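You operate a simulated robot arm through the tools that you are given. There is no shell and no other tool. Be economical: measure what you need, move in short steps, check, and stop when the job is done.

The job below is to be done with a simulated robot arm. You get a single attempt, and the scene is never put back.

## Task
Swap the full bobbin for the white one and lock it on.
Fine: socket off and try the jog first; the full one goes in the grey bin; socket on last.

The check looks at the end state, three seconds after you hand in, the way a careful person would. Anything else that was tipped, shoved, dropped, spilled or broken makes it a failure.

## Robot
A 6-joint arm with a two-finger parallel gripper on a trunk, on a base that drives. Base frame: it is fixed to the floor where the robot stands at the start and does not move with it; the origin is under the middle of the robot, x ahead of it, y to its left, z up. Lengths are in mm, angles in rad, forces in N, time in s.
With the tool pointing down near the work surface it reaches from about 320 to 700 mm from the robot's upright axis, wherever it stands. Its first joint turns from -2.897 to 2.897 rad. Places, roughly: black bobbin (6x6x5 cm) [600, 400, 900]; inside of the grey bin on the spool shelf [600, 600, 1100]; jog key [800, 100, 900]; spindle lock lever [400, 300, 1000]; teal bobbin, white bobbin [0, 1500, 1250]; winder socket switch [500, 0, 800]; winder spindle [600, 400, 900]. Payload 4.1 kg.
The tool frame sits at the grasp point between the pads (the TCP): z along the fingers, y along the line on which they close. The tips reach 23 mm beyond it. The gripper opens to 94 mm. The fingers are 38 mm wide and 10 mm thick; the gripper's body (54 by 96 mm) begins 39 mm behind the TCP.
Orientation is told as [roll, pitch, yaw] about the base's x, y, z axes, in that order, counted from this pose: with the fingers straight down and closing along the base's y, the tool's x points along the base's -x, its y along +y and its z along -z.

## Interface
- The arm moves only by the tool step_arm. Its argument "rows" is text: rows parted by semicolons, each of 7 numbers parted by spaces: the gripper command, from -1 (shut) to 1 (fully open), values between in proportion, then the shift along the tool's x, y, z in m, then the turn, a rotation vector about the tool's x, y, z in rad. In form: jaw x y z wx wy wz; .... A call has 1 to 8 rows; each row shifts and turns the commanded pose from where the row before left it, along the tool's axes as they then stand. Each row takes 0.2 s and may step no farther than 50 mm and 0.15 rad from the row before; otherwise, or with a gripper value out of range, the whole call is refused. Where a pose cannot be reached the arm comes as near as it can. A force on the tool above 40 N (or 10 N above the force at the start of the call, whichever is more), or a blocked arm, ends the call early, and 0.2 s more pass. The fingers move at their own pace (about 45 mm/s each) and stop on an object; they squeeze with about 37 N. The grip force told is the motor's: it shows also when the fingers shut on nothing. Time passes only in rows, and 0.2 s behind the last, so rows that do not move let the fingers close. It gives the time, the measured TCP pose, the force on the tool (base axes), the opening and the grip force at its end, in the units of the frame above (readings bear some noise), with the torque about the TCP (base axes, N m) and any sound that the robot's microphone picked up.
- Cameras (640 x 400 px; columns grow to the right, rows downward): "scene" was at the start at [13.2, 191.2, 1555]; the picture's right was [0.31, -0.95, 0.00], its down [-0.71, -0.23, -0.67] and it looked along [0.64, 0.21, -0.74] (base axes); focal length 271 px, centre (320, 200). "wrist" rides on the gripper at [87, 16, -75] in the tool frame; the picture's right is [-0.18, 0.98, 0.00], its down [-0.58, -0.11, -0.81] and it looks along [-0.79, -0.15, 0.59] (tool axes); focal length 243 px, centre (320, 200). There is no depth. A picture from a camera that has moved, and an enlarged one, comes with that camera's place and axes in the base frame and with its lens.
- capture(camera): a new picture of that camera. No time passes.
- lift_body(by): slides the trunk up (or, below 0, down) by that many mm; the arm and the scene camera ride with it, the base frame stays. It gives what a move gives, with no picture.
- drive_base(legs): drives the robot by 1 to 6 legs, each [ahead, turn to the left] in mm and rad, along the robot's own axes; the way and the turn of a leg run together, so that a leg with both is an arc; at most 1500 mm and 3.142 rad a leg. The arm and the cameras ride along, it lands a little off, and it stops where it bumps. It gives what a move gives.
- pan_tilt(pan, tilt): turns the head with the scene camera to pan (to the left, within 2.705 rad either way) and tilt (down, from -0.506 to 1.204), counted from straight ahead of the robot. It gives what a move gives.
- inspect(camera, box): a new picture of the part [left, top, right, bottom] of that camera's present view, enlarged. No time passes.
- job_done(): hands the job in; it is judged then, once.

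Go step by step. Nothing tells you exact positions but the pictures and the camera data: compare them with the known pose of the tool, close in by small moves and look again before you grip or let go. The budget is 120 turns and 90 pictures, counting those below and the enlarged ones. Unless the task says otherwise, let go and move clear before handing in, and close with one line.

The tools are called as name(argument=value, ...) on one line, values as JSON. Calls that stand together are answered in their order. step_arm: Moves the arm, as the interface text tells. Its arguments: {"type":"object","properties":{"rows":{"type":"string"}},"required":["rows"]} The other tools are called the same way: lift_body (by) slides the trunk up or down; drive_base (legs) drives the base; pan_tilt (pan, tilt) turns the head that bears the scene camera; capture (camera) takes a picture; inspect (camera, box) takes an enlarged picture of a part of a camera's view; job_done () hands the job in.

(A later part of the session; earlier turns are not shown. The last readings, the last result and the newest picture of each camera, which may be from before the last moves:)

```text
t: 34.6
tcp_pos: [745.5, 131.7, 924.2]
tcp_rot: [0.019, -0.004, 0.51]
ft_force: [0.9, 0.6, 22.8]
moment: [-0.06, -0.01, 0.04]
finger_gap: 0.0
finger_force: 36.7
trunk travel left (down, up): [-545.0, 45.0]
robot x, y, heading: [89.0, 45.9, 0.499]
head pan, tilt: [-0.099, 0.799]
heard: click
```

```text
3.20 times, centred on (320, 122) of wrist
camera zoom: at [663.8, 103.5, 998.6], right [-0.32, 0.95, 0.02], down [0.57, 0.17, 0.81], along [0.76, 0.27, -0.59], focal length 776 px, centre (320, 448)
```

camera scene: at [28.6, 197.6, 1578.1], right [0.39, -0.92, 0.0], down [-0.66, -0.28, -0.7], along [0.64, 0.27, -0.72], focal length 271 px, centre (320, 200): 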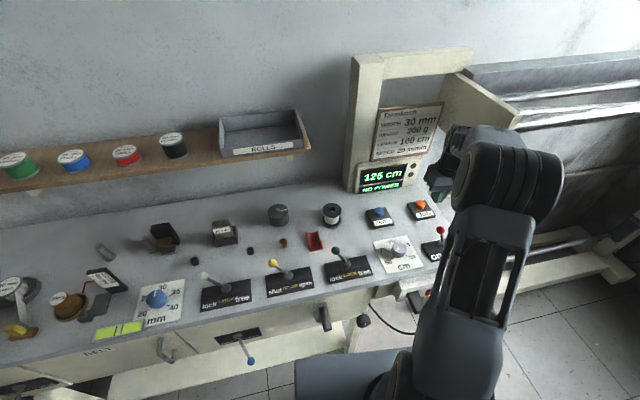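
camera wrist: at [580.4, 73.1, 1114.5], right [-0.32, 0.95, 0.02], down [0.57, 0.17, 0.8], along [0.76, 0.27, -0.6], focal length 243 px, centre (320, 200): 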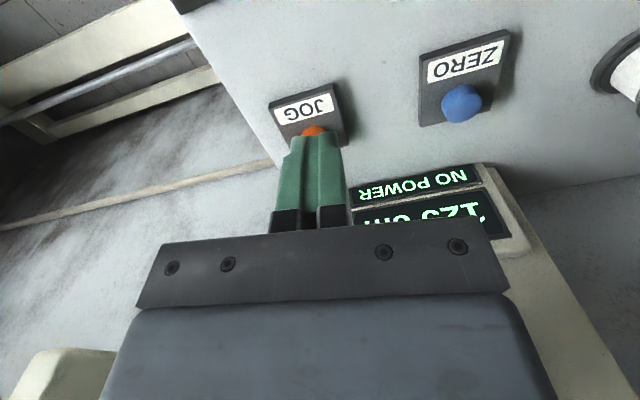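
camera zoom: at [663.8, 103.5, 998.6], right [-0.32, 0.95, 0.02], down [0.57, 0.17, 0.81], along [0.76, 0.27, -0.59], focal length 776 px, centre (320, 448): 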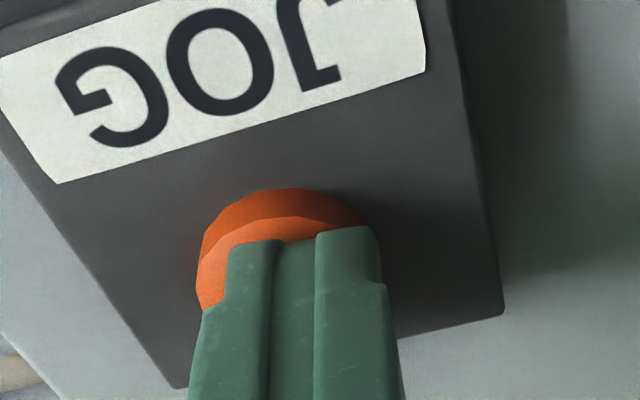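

A click and no motor sound: the jog is dead, so power is off. I lift off and move over to the left of the green lock lever (knob about (423, 318, 960), leaning left = lock).

step_arm(rows="-1 0 0 -0.05 0 0 0; -1 0 0 -0.05 0 0 0; -1 0 0 -0.05 0 0 0; -1 0.0218 0.0413 0 0 0 0; -1 0.0218 0.0413 0 0 0 0; -1 0.0218 0.0413 0 0 0 0; -1 0.0218 0.0413 0 0 0 0; -1 0.0218 0.0413 0 0 0 0")

step_arm(rows="-1 0.0218 0.0413 0 0 0 0; -1 0.0218 0.0413 0 0 0 0; -1 0.0218 0.0413 0 0 0 0; -1 0.0218 0.0413 0 0 0 0; -1 0 0 0 0 0 0")

capture(camera="wrist")

capture(camera="scene")

```text
t: 36.4
tcp_pos: [552.4, 255.4, 1076.3]
tcp_rot: [0.02, 0.002, 0.509]
ft_force: [-1.0, -0.2, -0.1]
moment: [-0.02, 0.02, -0.01]
finger_gap: 0.0
finger_force: 37.2
trunk travel left (down, up): [-545.0, 45.0]
robot x, y, heading: [89.0, 46.0, 0.499]
head pan, tilt: [-0.099, 0.799]
```

```text
t: 37.6
tcp_pos: [396.2, 353.7, 1078.6]
tcp_rot: [0.02, 0.006, 0.507]
ft_force: [-0.7, -0.7, -0.1]
moment: [-0.04, 0.02, 0.02]
finger_gap: 0.1
finger_force: 37.0
trunk travel left (down, up): [-545.0, 45.0]
robot x, y, heading: [90.1, 45.2, 0.499]
head pan, tilt: [-0.099, 0.799]
```

```text
48 pictures are left
camera wrist: at [314.6, 326.3, 1152.7], right [-0.32, 0.95, 0.02], down [0.57, 0.17, 0.8], along [0.76, 0.27, -0.6], focal length 243 px, centre (320, 200)
```

wrist: 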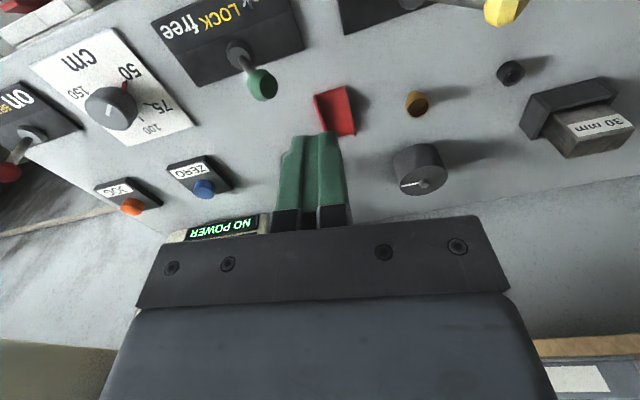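

```text
47 pictures are left
camera scene: at [28.3, 197.7, 1578.0], right [0.39, -0.92, 0.0], down [-0.66, -0.28, -0.7], along [0.64, 0.27, -0.72], focal length 271 px, centre (320, 200)
```

scene: 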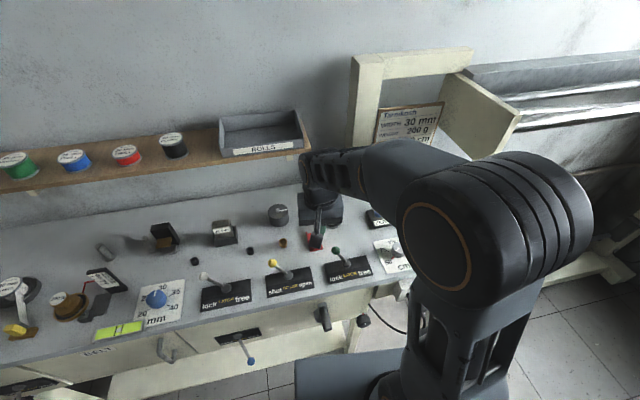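

The knob position is confirmed at (424, 318, 960) and the fingers hang left of it. I go down beside it to tip height about 940.

step_arm(rows="-1 -0.006 0.004 0.04 0 0 0; -1 0 0 0.04 0 0 0; -1 0 0 0.036 0 0 0; -1 0 0 0 0 0 0")

capture(camera="wrist")

```text
t: 38.6
tcp_pos: [396.6, 365.3, 961.0]
tcp_rot: [0.021, 0.003, 0.512]
ft_force: [-0.6, -0.1, -0.9]
moment: [0.0, 0.0, -0.04]
finger_gap: 0.0
finger_force: 37.4
trunk travel left (down, up): [-545.0, 45.0]
robot x, y, heading: [87.7, 47.9, 0.493]
head pan, tilt: [-0.099, 0.799]
```

```text
46 pictures are left
camera wrist: at [316.5, 337.3, 1036.3], right [-0.32, 0.95, 0.02], down [0.57, 0.17, 0.8], along [0.76, 0.27, -0.6], focal length 243 px, centre (320, 200)
```

wrist: 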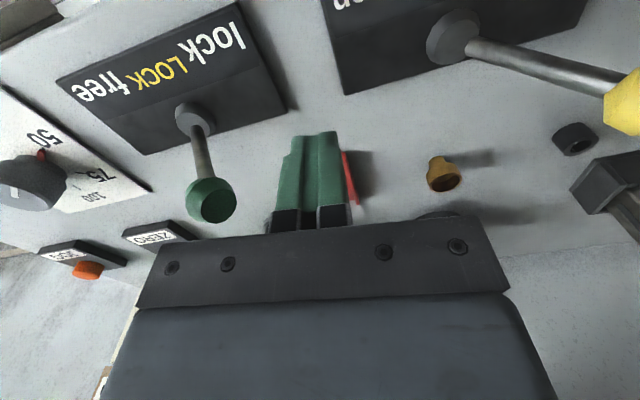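

The fingers are at the knob's height and in line. I push right in small steps to move the lever to "free".

step_arm(rows="-1 0 -0.014 0 0 0 0; -1 0 -0.014 0 0 0 0; -1 0 -0.014 0 0 0 0; -1 0 -0.012 0 0 0 0; -1 0 -0.012 0 0 0 0; -1 0 -0.012 0 0 0 0; -1 0 -0.012 0 0 0 0; -1 0 0 0 0 0 0")

capture(camera="wrist")

```text
t: 40.4
tcp_pos: [443.6, 287.7, 960.7]
tcp_rot: [0.02, 0.004, 0.51]
ft_force: [0.1, 0.6, 0.2]
moment: [0.01, 0.03, 0.01]
finger_gap: 0.0
finger_force: 36.7
trunk travel left (down, up): [-545.0, 45.0]
robot x, y, heading: [90.2, 47.6, 0.501]
head pan, tilt: [-0.099, 0.799]
```

```text
45 pictures are left
camera wrist: at [360.5, 259.9, 1036.3], right [-0.32, 0.95, 0.02], down [0.57, 0.17, 0.8], along [0.76, 0.27, -0.6], focal length 243 px, centre (320, 200)
```

wrist: 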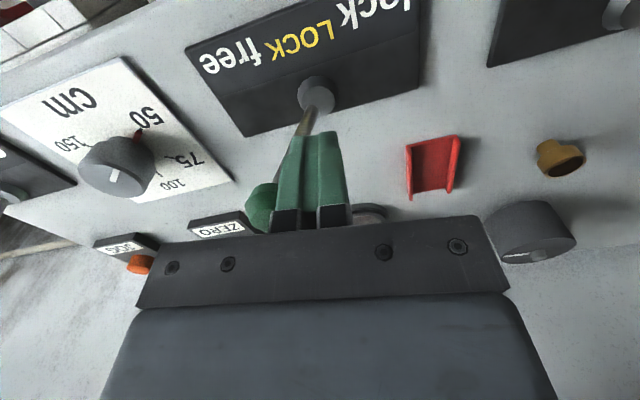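

The lever has passed over to the right. I push a few more millimetres to make sure it is fully at its stop.

step_arm(rows="-1 0 -0.005 0 0 0 0; -1 0 -0.005 0 0 0 0; -1 0 -0.004 0 0 0 0; -1 0 -0.004 0 0 0 0; -1 0 0 0 0 0 0")

capture(camera="wrist")

```text
t: 41.4
tcp_pos: [448.2, 277.6, 961.1]
tcp_rot: [0.024, 0.002, 0.513]
ft_force: [-13.8, 21.4, 2.7]
moment: [0.5, 0.26, 0.12]
finger_gap: 0.1
finger_force: 37.1
trunk travel left (down, up): [-545.0, 45.0]
robot x, y, heading: [91.7, 49.0, 0.51]
head pan, tilt: [-0.099, 0.799]
stopped in row 4: the force on the tool passed its limit at 45 N (the readings are from after the stop); the commanded pose is now the measured one
```

```text
44 pictures are left
camera wrist: at [365.2, 249.8, 1036.2], right [-0.32, 0.95, 0.02], down [0.57, 0.17, 0.8], along [0.75, 0.27, -0.6], focal length 243 px, centre (320, 200)
```

wrist: 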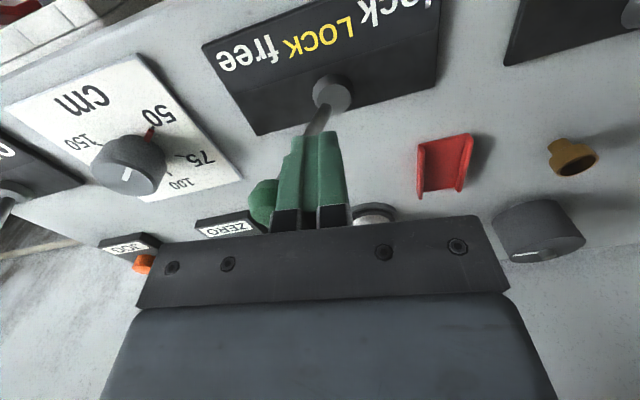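

The lever is against its stop at "free". I back off, rise, open the gripper and go above the bobbin, estimated at (576, 386), top flange z ≈ 935.

step_arm(rows="-1 0 0.025 0 0 0 0; -1 0 0 -0.045 0 0 0; -1 0 0 -0.05 0 0 0; 1 0 0 -0.03 0 0 0; 1 -0.04 0.005 0 0 0 0; 1 -0.04 0.005 0 0 0 0; 1 -0.04 0 0 0 0 0; 1 -0.02 0 0 0 0 0")

capture(camera="wrist")

inspect(camera="scene", box=[260, 160, 420, 295])

```text
t: 43.2
tcp_pos: [557.7, 371.8, 1088.1]
tcp_rot: [0.024, 0.004, 0.512]
ft_force: [0.3, -0.7, -0.5]
moment: [0.02, -0.03, -0.02]
finger_gap: 94.1
finger_force: 0.1
trunk travel left (down, up): [-545.0, 45.0]
robot x, y, heading: [85.8, 50.2, 0.511]
head pan, tilt: [-0.099, 0.799]
```

```text
43 pictures are left
camera wrist: at [476.0, 342.7, 1162.8], right [-0.32, 0.95, 0.02], down [0.57, 0.17, 0.8], along [0.75, 0.27, -0.6], focal length 243 px, centre (320, 200)
```

wrist: 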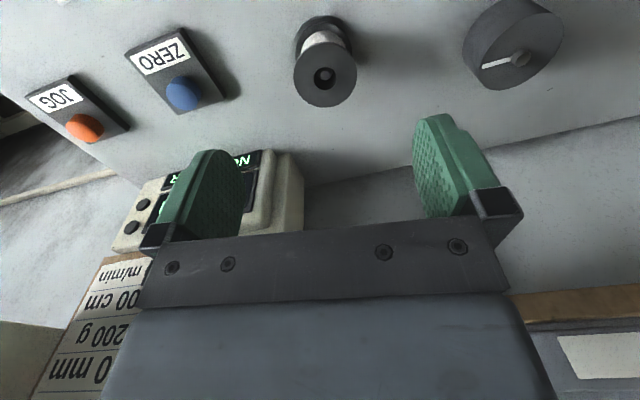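

```text
2.96 times, centred on (340, 228) of scene
camera zoom: at [27.8, 197.7, 1578.0], right [0.4, -0.92, 0.0], down [-0.66, -0.28, -0.7], along [0.64, 0.28, -0.72], focal length 802 px, centre (261, 118)
```

zoom: 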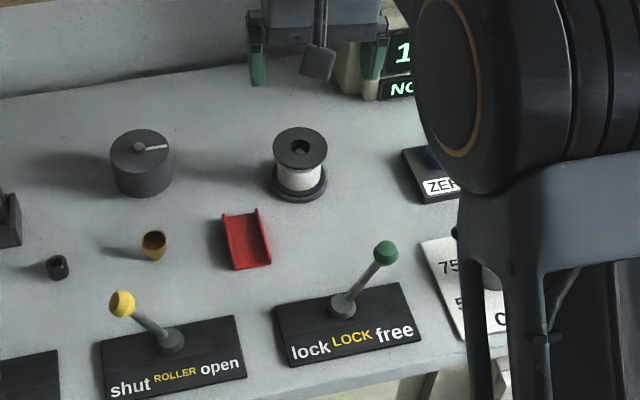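

The lever is at "free". The bobbin's flange centre is at about (578, 388, 935); I centre over it and descend partway.

step_arm(rows="1 -0.0256 0.0044 0 0 0 0; 1 0 0 0.05 0 0 0; 1 0 0 0.05 0 0 0; 1 0 0 0 0 0 0")

capture(camera="wrist")

inspect(camera="scene", box=[280, 160, 380, 240])

```text
t: 44.2
tcp_pos: [574.6, 389.9, 987.8]
tcp_rot: [0.025, 0.003, 0.51]
ft_force: [0.2, 0.2, -0.3]
moment: [0.0, 0.0, 0.01]
finger_gap: 93.9
finger_force: 0.1
trunk travel left (down, up): [-545.0, 45.0]
robot x, y, heading: [87.7, 48.8, 0.505]
head pan, tilt: [-0.099, 0.799]
```

```text
41 pictures are left
camera wrist: at [492.5, 361.4, 1061.6], right [-0.32, 0.95, 0.02], down [0.57, 0.17, 0.8], along [0.76, 0.27, -0.6], focal length 243 px, centre (320, 200)
```

wrist: 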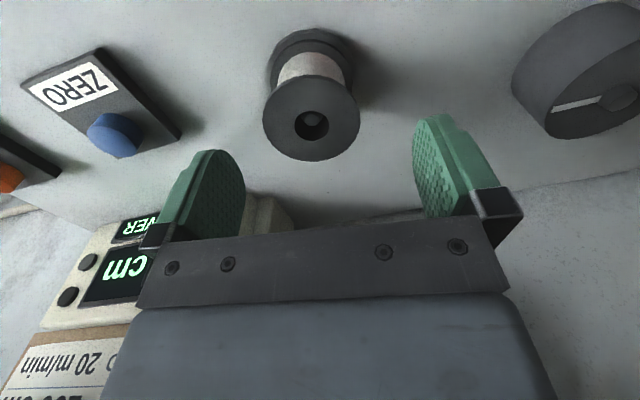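

```text
5.00 times, centred on (330, 200) of scene
camera zoom: at [27.7, 197.6, 1578.0], right [0.4, -0.92, 0.0], down [-0.66, -0.28, -0.7], along [0.64, 0.28, -0.72], focal length 1354 px, centre (270, 200)
```

zoom: 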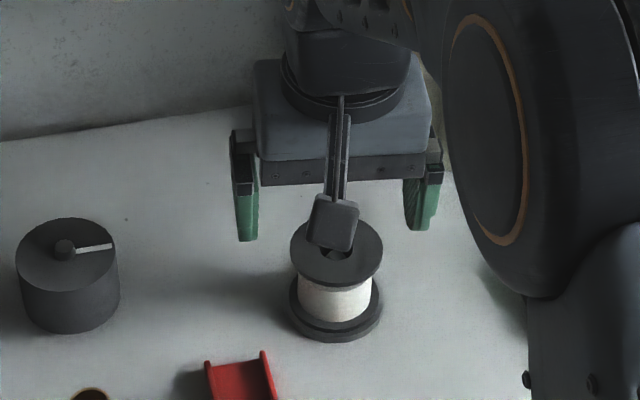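

Aligned within a few mm. I level the tool's slight roll, shift 3 mm right, descend so the pads span the bobbin, and close.

step_arm(rows="1 0 -0.003 0 0.023 0 0; 1 0 0 0.035 0 0 0; 1 0 0 0.035 0 0 0; 1 0 0 0 0 0 0")

capture(camera="wrist")

inspect(camera="scene", box=[280, 160, 380, 240])

```text
t: 45.2
tcp_pos: [575.2, 389.0, 916.0]
tcp_rot: [0.001, 0.0, 0.511]
ft_force: [0.5, 0.6, 0.0]
moment: [0.04, 0.01, -0.02]
finger_gap: 94.2
finger_force: 0.0
trunk travel left (down, up): [-545.0, 45.0]
robot x, y, heading: [87.4, 51.5, 0.505]
head pan, tilt: [-0.099, 0.799]
```

```text
39 pictures are left
camera wrist: at [491.6, 361.4, 990.9], right [-0.32, 0.95, 0.0], down [0.56, 0.19, 0.8], along [0.76, 0.26, -0.59], focal length 243 px, centre (320, 200)
```

wrist: 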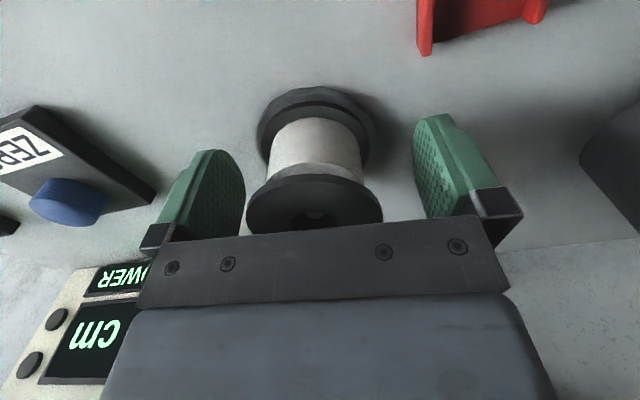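

```text
5.00 times, centred on (330, 200) of scene
camera zoom: at [27.6, 197.5, 1578.1], right [0.4, -0.92, 0.0], down [-0.66, -0.28, -0.7], along [0.64, 0.28, -0.72], focal length 1354 px, centre (270, 200)
```

zoom: 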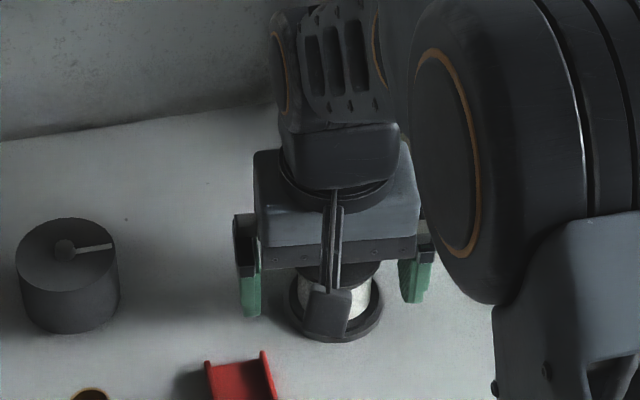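

Well placed; a 2 mm centring shift and then I close on the flanges.

step_arm(rows="1 0 -0.002 0 0 0 0; -1 0 0 0 0 0 0; -1 0 0 0 0 0 0; -1 0 0 0 0 0 0; -1 0 0 0 0 0 0")

capture(camera="wrist")

```text
t: 46.4
tcp_pos: [575.8, 387.3, 917.7]
tcp_rot: [0.001, 0.003, 0.511]
ft_force: [1.4, 0.3, 0.8]
moment: [-0.05, 0.02, 0.01]
finger_gap: 58.2
finger_force: 36.8
trunk travel left (down, up): [-545.0, 45.0]
robot x, y, heading: [88.5, 47.5, 0.505]
head pan, tilt: [-0.099, 0.799]
```

```text
37 pictures are left
camera wrist: at [492.7, 359.9, 991.5], right [-0.32, 0.95, 0.0], down [0.56, 0.19, 0.8], along [0.76, 0.26, -0.59], focal length 243 px, centre (320, 200)
```

wrist: 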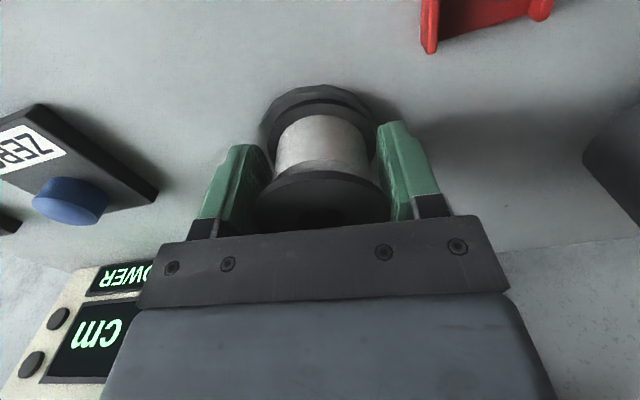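

Gripped at 58 mm with the TCP at (575.8, 387.3, 917.7), which marks the spindle axis. I lift straight up.

step_arm(rows="-1 0 0 -0.01 0 0 0; -1 0 0 -0.02 0 0 0; -1 0 0 -0.03 0 0 0; -1 0 0 -0.04 0 0 0; -1 0 0 -0.05 0 0 0; -1 0 0 -0.05 0 0 0; -1 0 0 -0.05 0 0 0; -1 0 0 0 0 0 0")

pan_tilt(pan=0.15, tilt=0.65)

capture(camera="scene")

capture(camera="wrist")

```text
t: 48.2
tcp_pos: [576.5, 383.4, 1167.5]
tcp_rot: [0.001, 0.005, 0.513]
ft_force: [0.6, 0.4, 0.9]
moment: [0.0, -0.02, -0.01]
finger_gap: 58.2
finger_force: 36.8
trunk travel left (down, up): [-545.0, 45.0]
robot x, y, heading: [86.0, 49.4, 0.506]
head pan, tilt: [-0.099, 0.799]
```

```text
t: 49.0
tcp_pos: [576.1, 384.5, 1167.3]
tcp_rot: [0.0, 0.003, 0.513]
ft_force: [0.2, -0.6, 1.0]
moment: [-0.01, -0.01, -0.01]
finger_gap: 58.6
finger_force: 36.8
trunk travel left (down, up): [-545.0, 45.0]
robot x, y, heading: [86.3, 54.4, 0.501]
head pan, tilt: [0.15, 0.649]
```

```text
36 pictures are left
camera scene: at [22.2, 218.5, 1590.6], right [0.61, -0.79, 0.0], down [-0.48, -0.37, -0.8], along [0.63, 0.49, -0.6], focal length 271 px, centre (320, 200)
```

scene: 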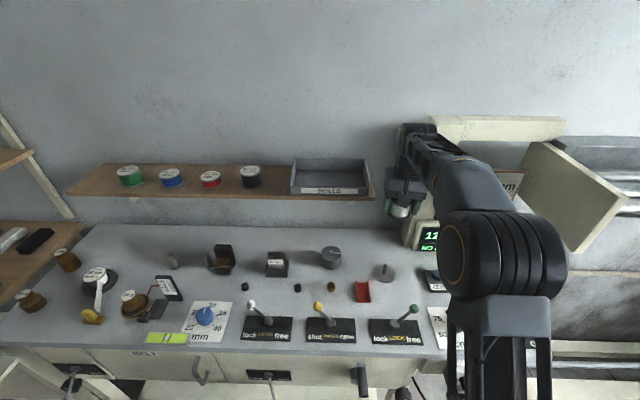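

```text
35 pictures are left
camera wrist: at [493.1, 356.9, 1241.4], right [-0.32, 0.95, 0.0], down [0.56, 0.19, 0.8], along [0.76, 0.26, -0.59], focal length 243 px, centre (320, 200)
```

wrist: 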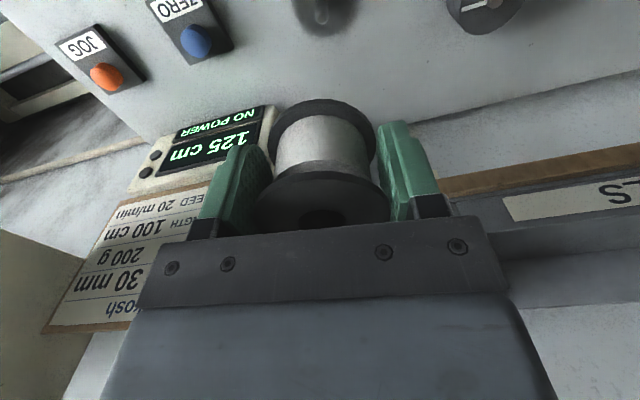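

The black bobbin is off the spindle. The bin's front is at about u 745, its inside about (600, 625), rim ≈ 1180; I raise to 1245 and move left in front of the bin.

step_arm(rows="-1 0 0 -0.04 0 0 0; -1 0 0 -0.04 0 0 0; -1 0.005 0.045 0 0 0 0; -1 0.005 0.045 0 0 0 0; -1 0 0.045 0 0 0 0; -1 0 0.045 0 0 0 0; -1 0 0.02 0 0 0 0; -1 0 0 0 0 0 0")

capture(camera="wrist")

capture(camera="scene")

```text
t: 50.8
tcp_pos: [468.0, 550.3, 1242.3]
tcp_rot: [0.001, 0.003, 0.512]
ft_force: [-0.5, 0.9, 0.0]
moment: [-0.01, 0.03, -0.03]
finger_gap: 58.1
finger_force: 37.1
out of reach, approached as far as the arm can: row 7
trunk travel left (down, up): [-545.0, 45.0]
robot x, y, heading: [88.9, 48.1, 0.503]
head pan, tilt: [0.15, 0.649]
```

```text
34 pictures are left
camera wrist: at [384.9, 523.6, 1316.6], right [-0.32, 0.95, 0.0], down [0.56, 0.19, 0.8], along [0.76, 0.26, -0.59], focal length 243 px, centre (320, 200)
```

wrist: 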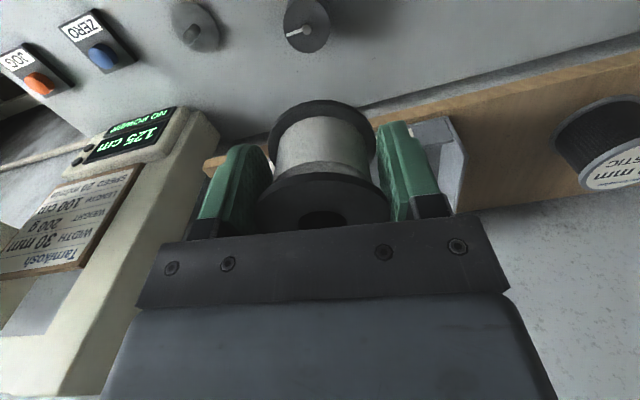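

```text
33 pictures are left
camera scene: at [22.5, 219.1, 1590.5], right [0.61, -0.79, 0.0], down [-0.48, -0.37, -0.8], along [0.63, 0.49, -0.6], focal length 271 px, centre (320, 200)
```

scene: 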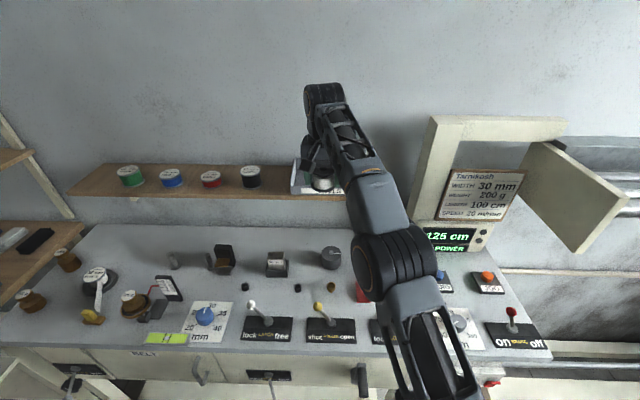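

The arm is at its reach limit here, so the base must go nearer. I retract the arm, then move the base left along the bench by about 255 mm and square up again.

step_arm(rows="-1 0.031 -0.038 0 0 0 0; -1 0.031 -0.038 0 0 0 0; -1 0.031 -0.038 0 0 0 0; -1 0.031 -0.038 0 0 0 0; -1 0.031 -0.038 0 0 0 0; -1 0 0 0 0 0 0")

drive_base(legs=[[0, 1.57], [255, 0], [0, -1.57], [40, 0]])

capture(camera="scene")

capture(camera="wrist")

```text
t: 52.2
tcp_pos: [426.5, 308.8, 1240.1]
tcp_rot: [0.003, 0.005, 0.514]
ft_force: [0.3, -0.7, -0.3]
moment: [-0.03, -0.04, -0.01]
finger_gap: 58.0
finger_force: 37.3
trunk travel left (down, up): [-545.0, 45.0]
robot x, y, heading: [87.8, 48.7, 0.507]
head pan, tilt: [0.15, 0.649]
```

```text
t: 62.3
tcp_pos: [335.0, 552.2, 1239.9]
tcp_rot: [0.003, 0.003, 0.498]
ft_force: [0.4, -0.3, -0.1]
moment: [0.0, 0.06, 0.0]
finger_gap: 58.1
finger_force: 37.0
trunk travel left (down, up): [-545.0, 45.0]
robot x, y, heading: [-5.9, 296.7, 0.491]
head pan, tilt: [0.15, 0.649]
```

```text
32 pictures are left
camera scene: at [-69.0, 466.9, 1590.6], right [0.6, -0.8, 0.0], down [-0.48, -0.36, -0.8], along [0.64, 0.48, -0.61], focal length 271 px, centre (320, 200)
```

scene: 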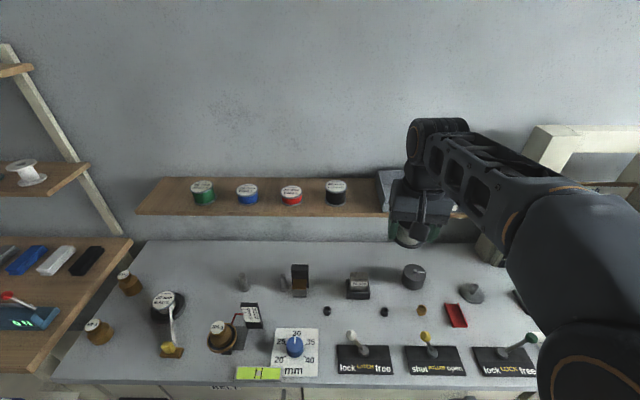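

```text
31 pictures are left
camera wrist: at [251.4, 525.7, 1314.3], right [-0.31, 0.95, 0.0], down [0.57, 0.18, 0.8], along [0.76, 0.25, -0.59], focal length 243 px, centre (320, 200)
```

wrist: 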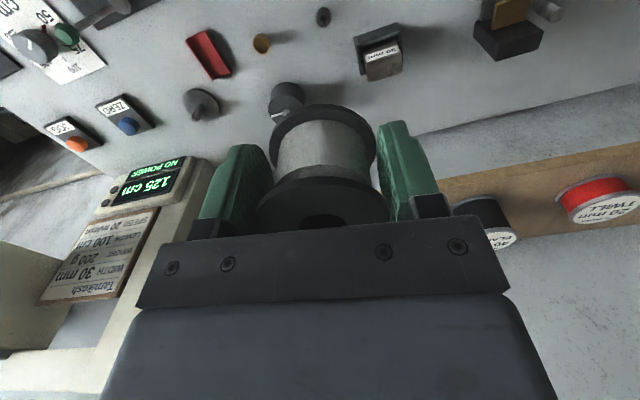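

The base is now at u≈138, v≈263. The bin's left end is near v 339, so its centre is about v 230; I move the gripper right in front of it to view the inside.

step_arm(rows="-1 0 -0.045 0 0 0 0; -1 0 -0.045 0 0 0 0; -1 -0.02 0 -0.02 0 0 0; -1 0 0 0 0 0 0")

capture(camera="scene")

capture(camera="wrist")

```text
t: 63.3
tcp_pos: [393.4, 479.6, 1259.9]
tcp_rot: [0.001, 0.002, 0.497]
ft_force: [1.0, 0.6, -0.6]
moment: [0.05, -0.01, -0.01]
finger_gap: 57.9
finger_force: 36.9
trunk travel left (down, up): [-545.0, 45.0]
robot x, y, heading: [-7.4, 294.0, 0.491]
head pan, tilt: [0.15, 0.649]
```

```text
30 pictures are left
camera scene: at [-69.9, 466.5, 1590.6], right [0.6, -0.8, 0.0], down [-0.48, -0.36, -0.8], along [0.64, 0.48, -0.6], focal length 271 px, centre (320, 200)
```

scene: 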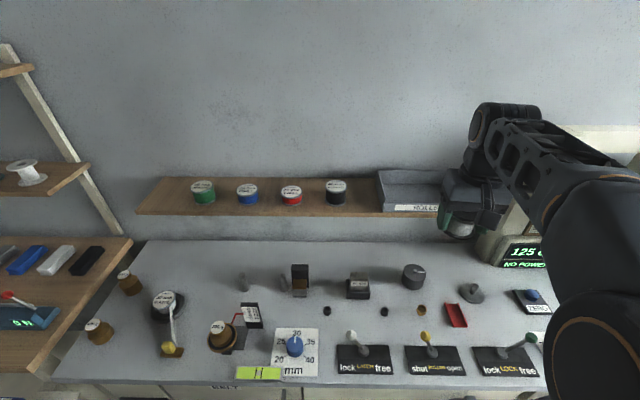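

```text
29 pictures are left
camera wrist: at [308.8, 453.4, 1334.2], right [-0.31, 0.95, 0.0], down [0.57, 0.18, 0.8], along [0.77, 0.25, -0.59], focal length 243 px, centre (320, 200)
```

wrist: 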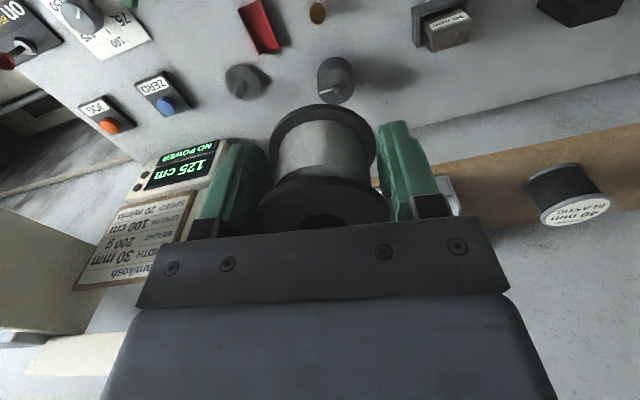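

The bin's centre is at about u 830, v 243 with its front at u≈768. I drive 50 mm ahead and reach out over the bin at rim-clearing height.

drive_base(legs=[[50, 0]])

step_arm(rows="-1 -0.04 0.004 0 0 0 0; -1 -0.04 0.004 0 0 0 0; -1 -0.03 0.004 0 0 0 0; -1 0 0 0 0 0 0")

capture(camera="wrist")

```text
t: 64.2
tcp_pos: [433.7, 502.4, 1258.7]
tcp_rot: [0.001, 0.002, 0.498]
ft_force: [0.8, -1.3, -0.2]
moment: [-0.01, 0.01, 0.03]
finger_gap: 58.0
finger_force: 37.1
trunk travel left (down, up): [-545.0, 45.0]
robot x, y, heading: [36.7, 316.7, 0.497]
head pan, tilt: [0.15, 0.649]
```

```text
t: 65.2
tcp_pos: [525.5, 563.3, 1260.1]
tcp_rot: [0.002, 0.002, 0.499]
ft_force: [0.5, -0.3, 0.1]
moment: [-0.01, -0.02, 0.01]
finger_gap: 57.9
finger_force: 36.7
trunk travel left (down, up): [-545.0, 45.0]
robot x, y, heading: [37.8, 317.6, 0.496]
head pan, tilt: [0.15, 0.649]
```

```text
28 pictures are left
camera wrist: at [442.8, 537.0, 1334.1], right [-0.31, 0.95, 0.0], down [0.57, 0.18, 0.8], along [0.76, 0.25, -0.59], focal length 243 px, centre (320, 200)
```

wrist: 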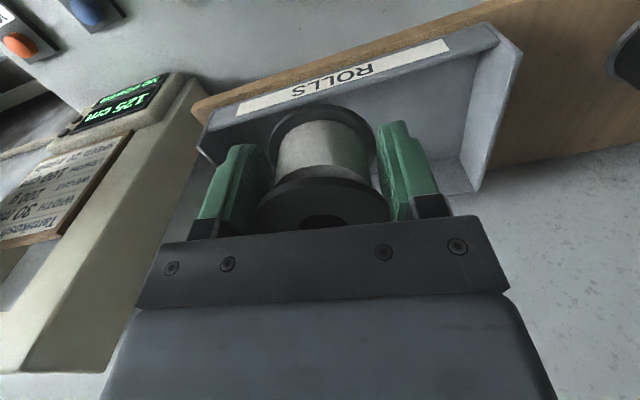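

I now see the bin inside: about u 752–860, v 131–355, low front wall. I extend 60 mm more (to u≈792), staying off the wall.

step_arm(rows="-1 -0.03 0.001 0 0 0 0; -1 -0.03 0.001 0 0 0 0; -1 0 0 0 0 0 0")

capture(camera="wrist")

inspect(camera="scene", box=[340, 60, 540, 260])

```text
t: 66.0
tcp_pos: [576.7, 595.3, 1259.4]
tcp_rot: [0.0, 0.003, 0.5]
ft_force: [-0.7, -1.3, 0.2]
moment: [0.02, 0.03, 0.01]
finger_gap: 57.4
finger_force: 36.8
trunk travel left (down, up): [-545.0, 45.0]
robot x, y, heading: [37.6, 316.4, 0.498]
head pan, tilt: [0.15, 0.649]
```

```text
27 pictures are left
camera wrist: at [494.0, 569.5, 1334.7], right [-0.31, 0.95, 0.0], down [0.57, 0.18, 0.8], along [0.76, 0.25, -0.59], focal length 243 px, centre (320, 200)
```

wrist: 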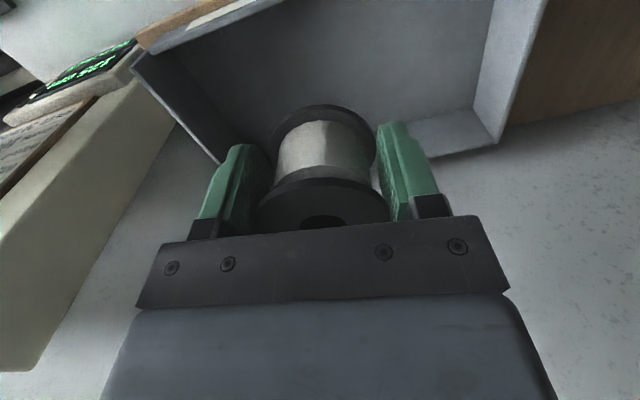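

```text
2.00 times, centred on (440, 160) of scene
camera zoom: at [-28.2, 488.1, 1590.6], right [0.6, -0.8, 0.0], down [-0.48, -0.36, -0.8], along [0.64, 0.48, -0.6], focal length 541 px, centre (80, 280)
```

zoom: 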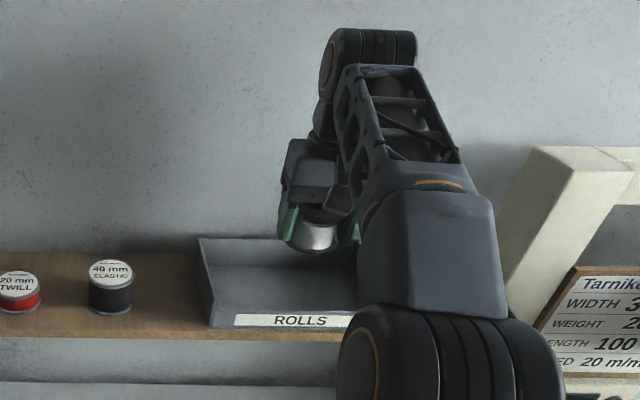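

The bobbin hangs over the middle of the bin. I descend in stages and watch for contact.

step_arm(rows="-1 0 0 0.03 0 0 0; -1 0 0 0.03 0 0 0; -1 0 0 0.012 0 0 0; -1 0 0 0.006 0 0 0; -1 0 0 0 0 0 0")

capture(camera="wrist")

```text
t: 67.2
tcp_pos: [576.3, 595.3, 1181.8]
tcp_rot: [0.001, 0.004, 0.498]
ft_force: [-0.1, 0.8, 0.2]
moment: [0.01, -0.01, -0.02]
finger_gap: 57.8
finger_force: 37.3
trunk travel left (down, up): [-545.0, 45.0]
robot x, y, heading: [33.4, 317.3, 0.497]
head pan, tilt: [0.15, 0.649]
```

```text
25 pictures are left
camera wrist: at [492.8, 569.2, 1256.6], right [-0.31, 0.95, 0.0], down [0.56, 0.18, 0.8], along [0.76, 0.25, -0.59], focal length 243 px, centre (320, 200)
```

wrist: 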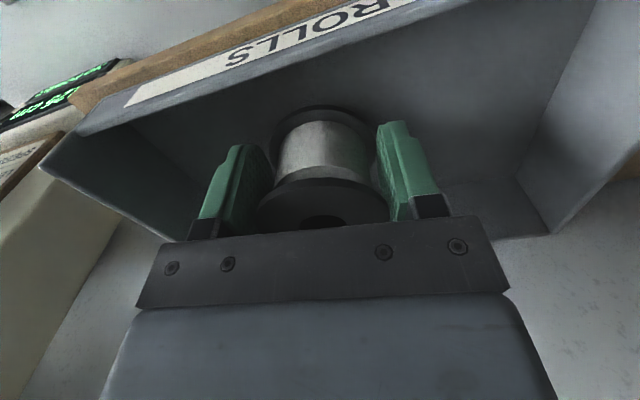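

The bobbin is inside the bin walls. I continue down in 4–5 mm steps for the floor.

step_arm(rows="-1 0 0 0.006 0 0 0; -1 0 0 0.006 0 0 0; -1 0 0 0.004 0 0 0; -1 0 0 0.004 0 0 0; -1 0 0 0 0 0 0")

```text
t: 68.2
tcp_pos: [576.0, 597.9, 1169.8]
tcp_rot: [-0.001, -0.014, 0.5]
ft_force: [-0.2, -0.3, 11.4]
moment: [-0.05, 0.22, -0.04]
finger_gap: 57.6
finger_force: 37.4
trunk travel left (down, up): [-545.0, 45.0]
robot x, y, heading: [34.8, 318.1, 0.499]
head pan, tilt: [0.15, 0.649]
stopped in row 4: the force on the tool passed its limit at 43 N (the readings are from after the stop); the commanded pose is now the measured one
```

Contact was felt. I look to verify the bobbin sits on the floor and not on a wall.

inspect(camera="wrist", box=[160, 0, 480, 200])

inspect(camera="scene", box=[400, 110, 540, 240])

```text
2.00 times, centred on (320, 100) of wrist
camera zoom: at [491.8, 570.6, 1244.0], right [-0.31, 0.95, 0.0], down [0.55, 0.18, 0.81], along [0.77, 0.25, -0.58], focal length 485 px, centre (320, 400)
```

zoom: 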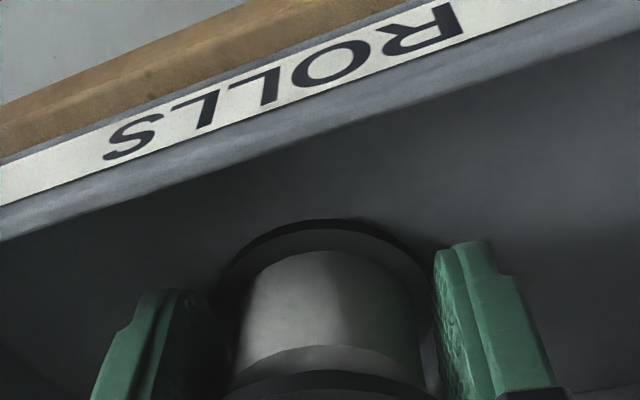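

```text
3.08 times, centred on (470, 175) of scene
camera zoom: at [-29.1, 487.6, 1590.4], right [0.6, -0.8, 0.0], down [-0.48, -0.36, -0.8], along [0.64, 0.48, -0.6], focal length 833 px, centre (-142, 277)
```

zoom: 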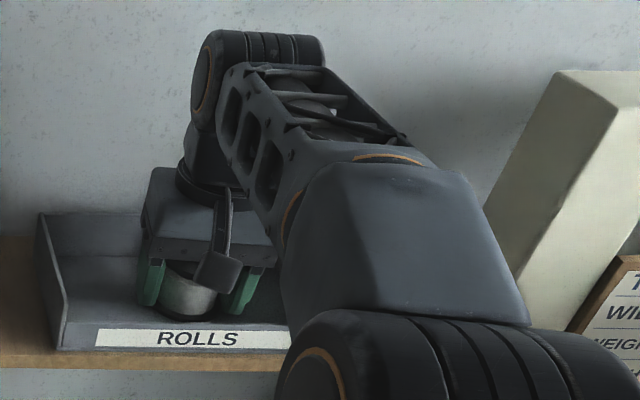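

The bobbin stands on the bin floor behind the front wall. I open and lift straight out.

step_arm(rows="0.2 0 0 0 0 0 0; 1 0 0 0 0 0 0; 1 0 0 0 0 0 0; 1 0 0 -0.02 0 0 0; 1 0 0 -0.04 0 0 0; 1 0 0 -0.05 0 0 0; 1 0 0 0 0 0 0")

capture(camera="wrist")

```text
t: 69.8
tcp_pos: [574.5, 595.3, 1280.5]
tcp_rot: [0.001, -0.008, 0.499]
ft_force: [0.0, -0.2, 0.6]
moment: [-0.01, 0.03, 0.0]
finger_gap: 94.4
finger_force: 0.1
trunk travel left (down, up): [-545.0, 45.0]
robot x, y, heading: [38.0, 316.6, 0.499]
head pan, tilt: [0.15, 0.649]
```

```text
22 pictures are left
camera wrist: at [490.1, 567.9, 1353.9], right [-0.31, 0.95, 0.0], down [0.56, 0.18, 0.81], along [0.77, 0.25, -0.58], focal length 243 px, centre (320, 200)
```

wrist: 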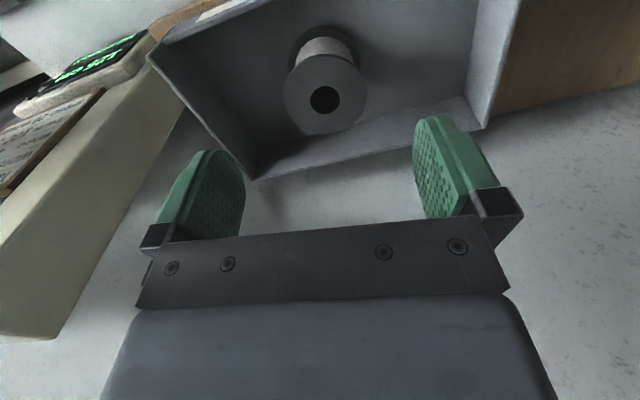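

The full bobbin stands upright in the grey bin. Next the white one at about (-38, 1476, 1206): I retract the arm, back off 50 mm, drive about 1050 mm left and square up to the rack.

step_arm(rows="1 0.046 0 0 0 0 0; 1 0.046 0 0 0 0 0; 1 0.046 0 0 0 0 0; 1 0.046 0 0 0 0 0; 1 0.046 0 0 0 0 0; 1 0 0 0 0 0 0")

drive_base(legs=[[-55, 0], [0, 1.575], [1040, 0], [0, -1.57]])

pan_tilt(pan=0.0, tilt=0.4)

capture(camera="scene")

capture(camera="wrist")

```text
t: 71.2
tcp_pos: [372.7, 484.3, 1275.7]
tcp_rot: [0.001, -0.011, 0.499]
ft_force: [-0.7, 0.1, 0.2]
moment: [0.01, 0.0, 0.0]
finger_gap: 94.0
finger_force: 0.0
trunk travel left (down, up): [-545.0, 45.0]
robot x, y, heading: [34.4, 320.9, 0.498]
head pan, tilt: [0.15, 0.649]
```

```text
t: 79.0
tcp_pos: [-410.0, 1156.9, 1276.8]
tcp_rot: [0.004, -0.009, 1.947]
ft_force: [0.6, -0.9, 0.6]
moment: [0.01, 0.05, -0.01]
finger_gap: 94.1
finger_force: 0.0
trunk travel left (down, up): [-545.0, 45.0]
robot x, y, heading: [-346.1, 781.9, 1.767]
head pan, tilt: [0.15, 0.649]
stopped in leg 3: the robot was blocked; the commanded pose is now the measured one
```

```text
t: 79.8
tcp_pos: [-411.2, 1155.9, 1275.8]
tcp_rot: [0.003, -0.01, 1.946]
ft_force: [0.3, 0.4, -0.5]
moment: [-0.01, -0.03, 0.02]
finger_gap: 94.0
finger_force: 0.1
trunk travel left (down, up): [-545.0, 45.0]
robot x, y, heading: [-344.4, 779.2, 1.768]
head pan, tilt: [0.0, 0.4]
```

```text
21 pictures are left
camera scene: at [-516.2, 781.0, 1613.1], right [0.98, 0.19, 0.0], down [0.08, -0.38, -0.92], along [-0.18, 0.9, -0.39], focal length 271 px, centre (320, 200)
```

scene: 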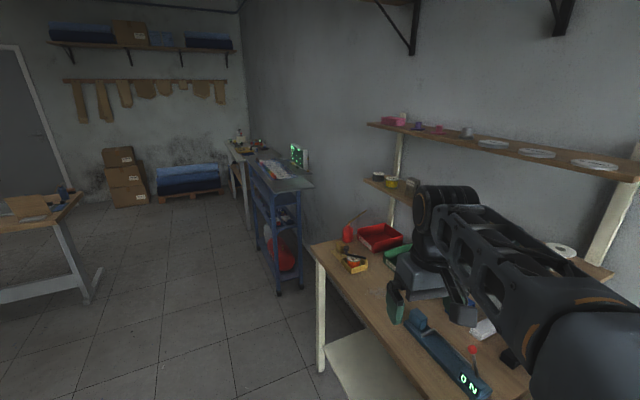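

```text
20 pictures are left
camera wrist: at [-394.0, 1070.6, 1349.1], right [-0.98, -0.19, 0.01], down [-0.11, 0.57, 0.81], along [-0.16, 0.8, -0.58], focal length 243 px, centre (320, 200)
```

wrist: 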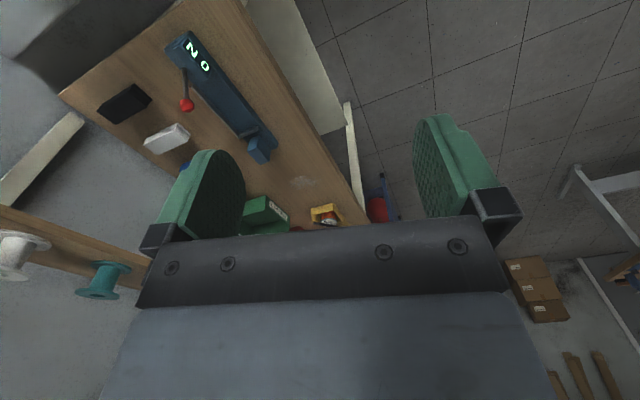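

The drive was blocked in the leg along the table, and the heading was turned. I look down toward the contact before moving anything.

pan_tilt(pan=-0.5, tilt=1.1)

capture(camera="scene")

```text
t: 80.9
tcp_pos: [-410.8, 1156.8, 1274.9]
tcp_rot: [0.002, -0.01, 1.945]
ft_force: [-0.3, 0.3, 0.3]
moment: [-0.02, -0.03, 0.01]
finger_gap: 93.9
finger_force: 0.1
trunk travel left (down, up): [-545.0, 45.0]
robot x, y, heading: [-346.9, 780.4, 1.767]
head pan, tilt: [-0.499, 1.1]
```

```text
19 pictures are left
camera scene: at [-479.7, 750.6, 1556.4], right [0.95, -0.3, 0.0], down [-0.27, -0.85, -0.45], along [0.14, 0.43, -0.89], focal length 271 px, centre (320, 200)
```

scene: 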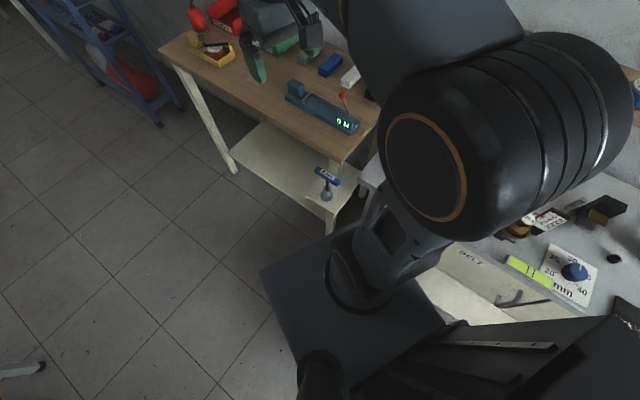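

The base front met the table's front-right leg; nothing seems disturbed. From here the white bobbin is about 760 mm away, within reach with a tilted tool, so I stay put: I turn the tool toward azimuth 1.15 and tilt it 0.8 rad forward to slip under the upper shelf.

step_arm(rows="1 0 0 0 0 0 0.132; 1 0 0 0 0 0 0.132; 1 0 0 0 0 0 0.132; 1 0 0 0 0 0 0.132; 1 0 0 0 0 0 0.132; 1 0 0 0 0 0 0.132; 1 0 0 0 0 0 0")

step_arm(rows="1 0 0 0 0 -0.14 0; 1 0 0 0 0 -0.14 0; 1 0 0 0 0 -0.14 0; 1 0 0 0 0 -0.14 0; 1 0 0 0 0 -0.14 0; 1 0 0 0 0 -0.11 0; 1 0 0 0 0 0 0")

```text
t: 82.5
tcp_pos: [-411.6, 1156.9, 1275.2]
tcp_rot: [0.011, -0.005, 1.153]
ft_force: [0.6, 0.6, -0.4]
moment: [0.0, 0.02, 0.01]
finger_gap: 94.0
finger_force: 0.2
trunk travel left (down, up): [-545.0, 45.0]
robot x, y, heading: [-340.7, 781.6, 1.77]
head pan, tilt: [-0.499, 1.1]
```

```text
t: 84.1
tcp_pos: [-412.2, 1156.8, 1275.6]
tcp_rot: [0.015, -0.817, 1.144]
ft_force: [0.5, 0.8, -0.1]
moment: [0.01, 0.0, -0.02]
finger_gap: 93.7
finger_force: 0.0
trunk travel left (down, up): [-545.0, 45.0]
robot x, y, heading: [-346.7, 780.7, 1.766]
head pan, tilt: [-0.499, 1.1]
```

Tool is tilted. I move toward the bobbin, stopping about 120 mm short and above.

step_arm(rows="1 -0.0274 -0.026 0.0292 0 0 0; 1 -0.0274 -0.026 0.0292 0 0 0; 1 -0.0274 -0.026 0.0292 0 0 0; 1 -0.0274 -0.026 0.0292 0 0 0; 1 -0.0274 -0.026 0.0292 0 0 0; 1 -0.0274 -0.026 0.0292 0 0 0; 1 -0.0137 -0.026 0.0146 0 0 0; 1 0 0 0 0 0 0")

capture(camera="wrist")

```text
t: 85.9
tcp_pos: [-139.3, 1321.3, 1271.4]
tcp_rot: [0.015, -0.815, 1.145]
ft_force: [-0.2, -0.4, -0.6]
moment: [0.02, -0.02, -0.02]
finger_gap: 94.0
finger_force: 0.0
trunk travel left (down, up): [-545.0, 45.0]
robot x, y, heading: [-348.0, 778.6, 1.766]
head pan, tilt: [-0.499, 1.1]
```

```text
18 pictures are left
camera wrist: at [-199.9, 1225.8, 1260.3], right [-0.85, 0.51, 0.14], down [0.03, -0.22, 0.98], along [0.53, 0.83, 0.17], focal length 243 px, centre (320, 200)
```

wrist: 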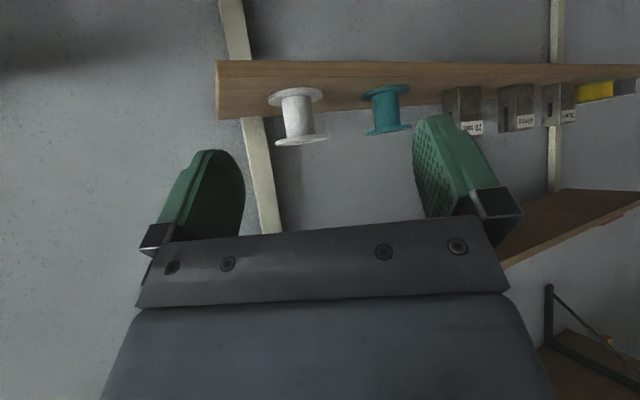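

The white bobbin comes out at about (-33, 1473), bottom ≈ 1185. I align 34 mm right, drop 45 mm and advance 100 mm.

step_arm(rows="1 0.0146 -0.034 0.0137 0 0 0; 1 0.0182 0 0.0172 0 0 0; 1 -0.0309 0 0.0328 0 0 0; 1 -0.0309 0 0.0328 0 0 0; 1 -0.0068 0 0.0073 0 0 0; 1 0 0 0 0 0 0")

capture(camera="wrist")

```text
t: 87.3
tcp_pos: [-69.4, 1397.1, 1226.5]
tcp_rot: [0.015, -0.812, 1.146]
ft_force: [0.3, -0.4, 0.0]
moment: [0.02, -0.01, 0.0]
finger_gap: 94.0
finger_force: 0.0
trunk travel left (down, up): [-545.0, 45.0]
robot x, y, heading: [-345.6, 779.2, 1.767]
head pan, tilt: [-0.499, 1.1]
```

```text
17 pictures are left
camera wrist: at [-130.3, 1302.1, 1215.1], right [-0.85, 0.51, 0.14], down [0.03, -0.22, 0.98], along [0.53, 0.83, 0.17], focal length 243 px, centre (320, 200)
```

wrist: 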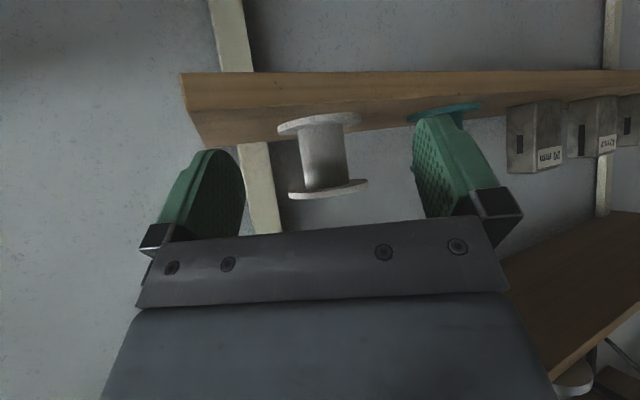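

The bobbin is centred between the fingers, 72 mm ahead (bottom ≈ 1189). I advance over it.

step_arm(rows="1 -0.0232 -0.002 0.0276 0 0 0; 1 -0.0247 0 0.0262 0 0 0; 1 0 0 0 0 0 0")

capture(camera="wrist")

```text
t: 88.1
tcp_pos: [-40.1, 1463.1, 1226.1]
tcp_rot: [0.013, -0.813, 1.145]
ft_force: [1.5, -0.9, 0.1]
moment: [-0.02, 0.03, -0.06]
finger_gap: 94.1
finger_force: 0.0
trunk travel left (down, up): [-545.0, 45.0]
robot x, y, heading: [-340.9, 781.7, 1.767]
head pan, tilt: [-0.499, 1.1]
```

```text
16 pictures are left
camera wrist: at [-100.7, 1366.2, 1214.1], right [-0.85, 0.51, 0.14], down [0.03, -0.22, 0.98], along [0.53, 0.83, 0.17], focal length 243 px, centre (320, 200)
```

wrist: 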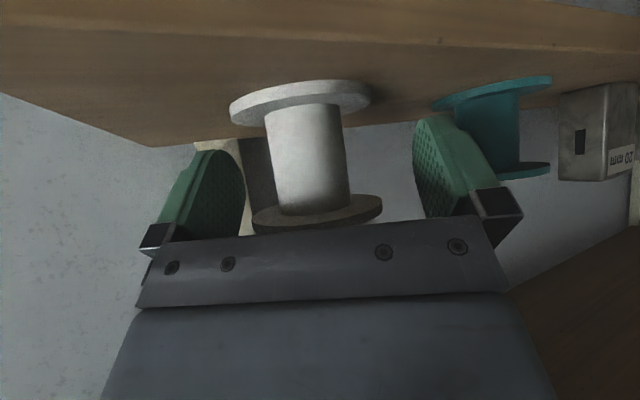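

The bobbin's centre is a few mm nearer and right; I correct and close gently on the flanges.

step_arm(rows="1 0.0027 -0.003 -0.0029 0 0 0; 0.5 0 0 0 0 0 0; -1 0 0 0 0 0 0; -1 0 0 0 0 0 0; -1 0 0 0 0 0 0; -1 0 0 0 0 0 0")

capture(camera="wrist")

```text
t: 89.5
tcp_pos: [-38.6, 1459.3, 1225.7]
tcp_rot: [0.014, -0.812, 1.146]
ft_force: [-0.6, -0.7, 0.3]
moment: [-0.01, -0.05, 0.0]
finger_gap: 56.6
finger_force: 36.8
trunk travel left (down, up): [-545.0, 45.0]
robot x, y, heading: [-348.5, 780.1, 1.765]
head pan, tilt: [-0.499, 1.1]
```

```text
15 pictures are left
camera wrist: at [-98.9, 1362.1, 1214.5], right [-0.85, 0.51, 0.14], down [0.03, -0.22, 0.98], along [0.53, 0.83, 0.17], focal length 243 px, centre (320, 200)
```

wrist: 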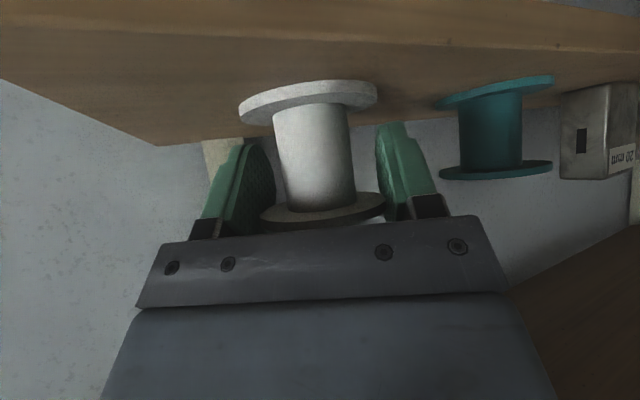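

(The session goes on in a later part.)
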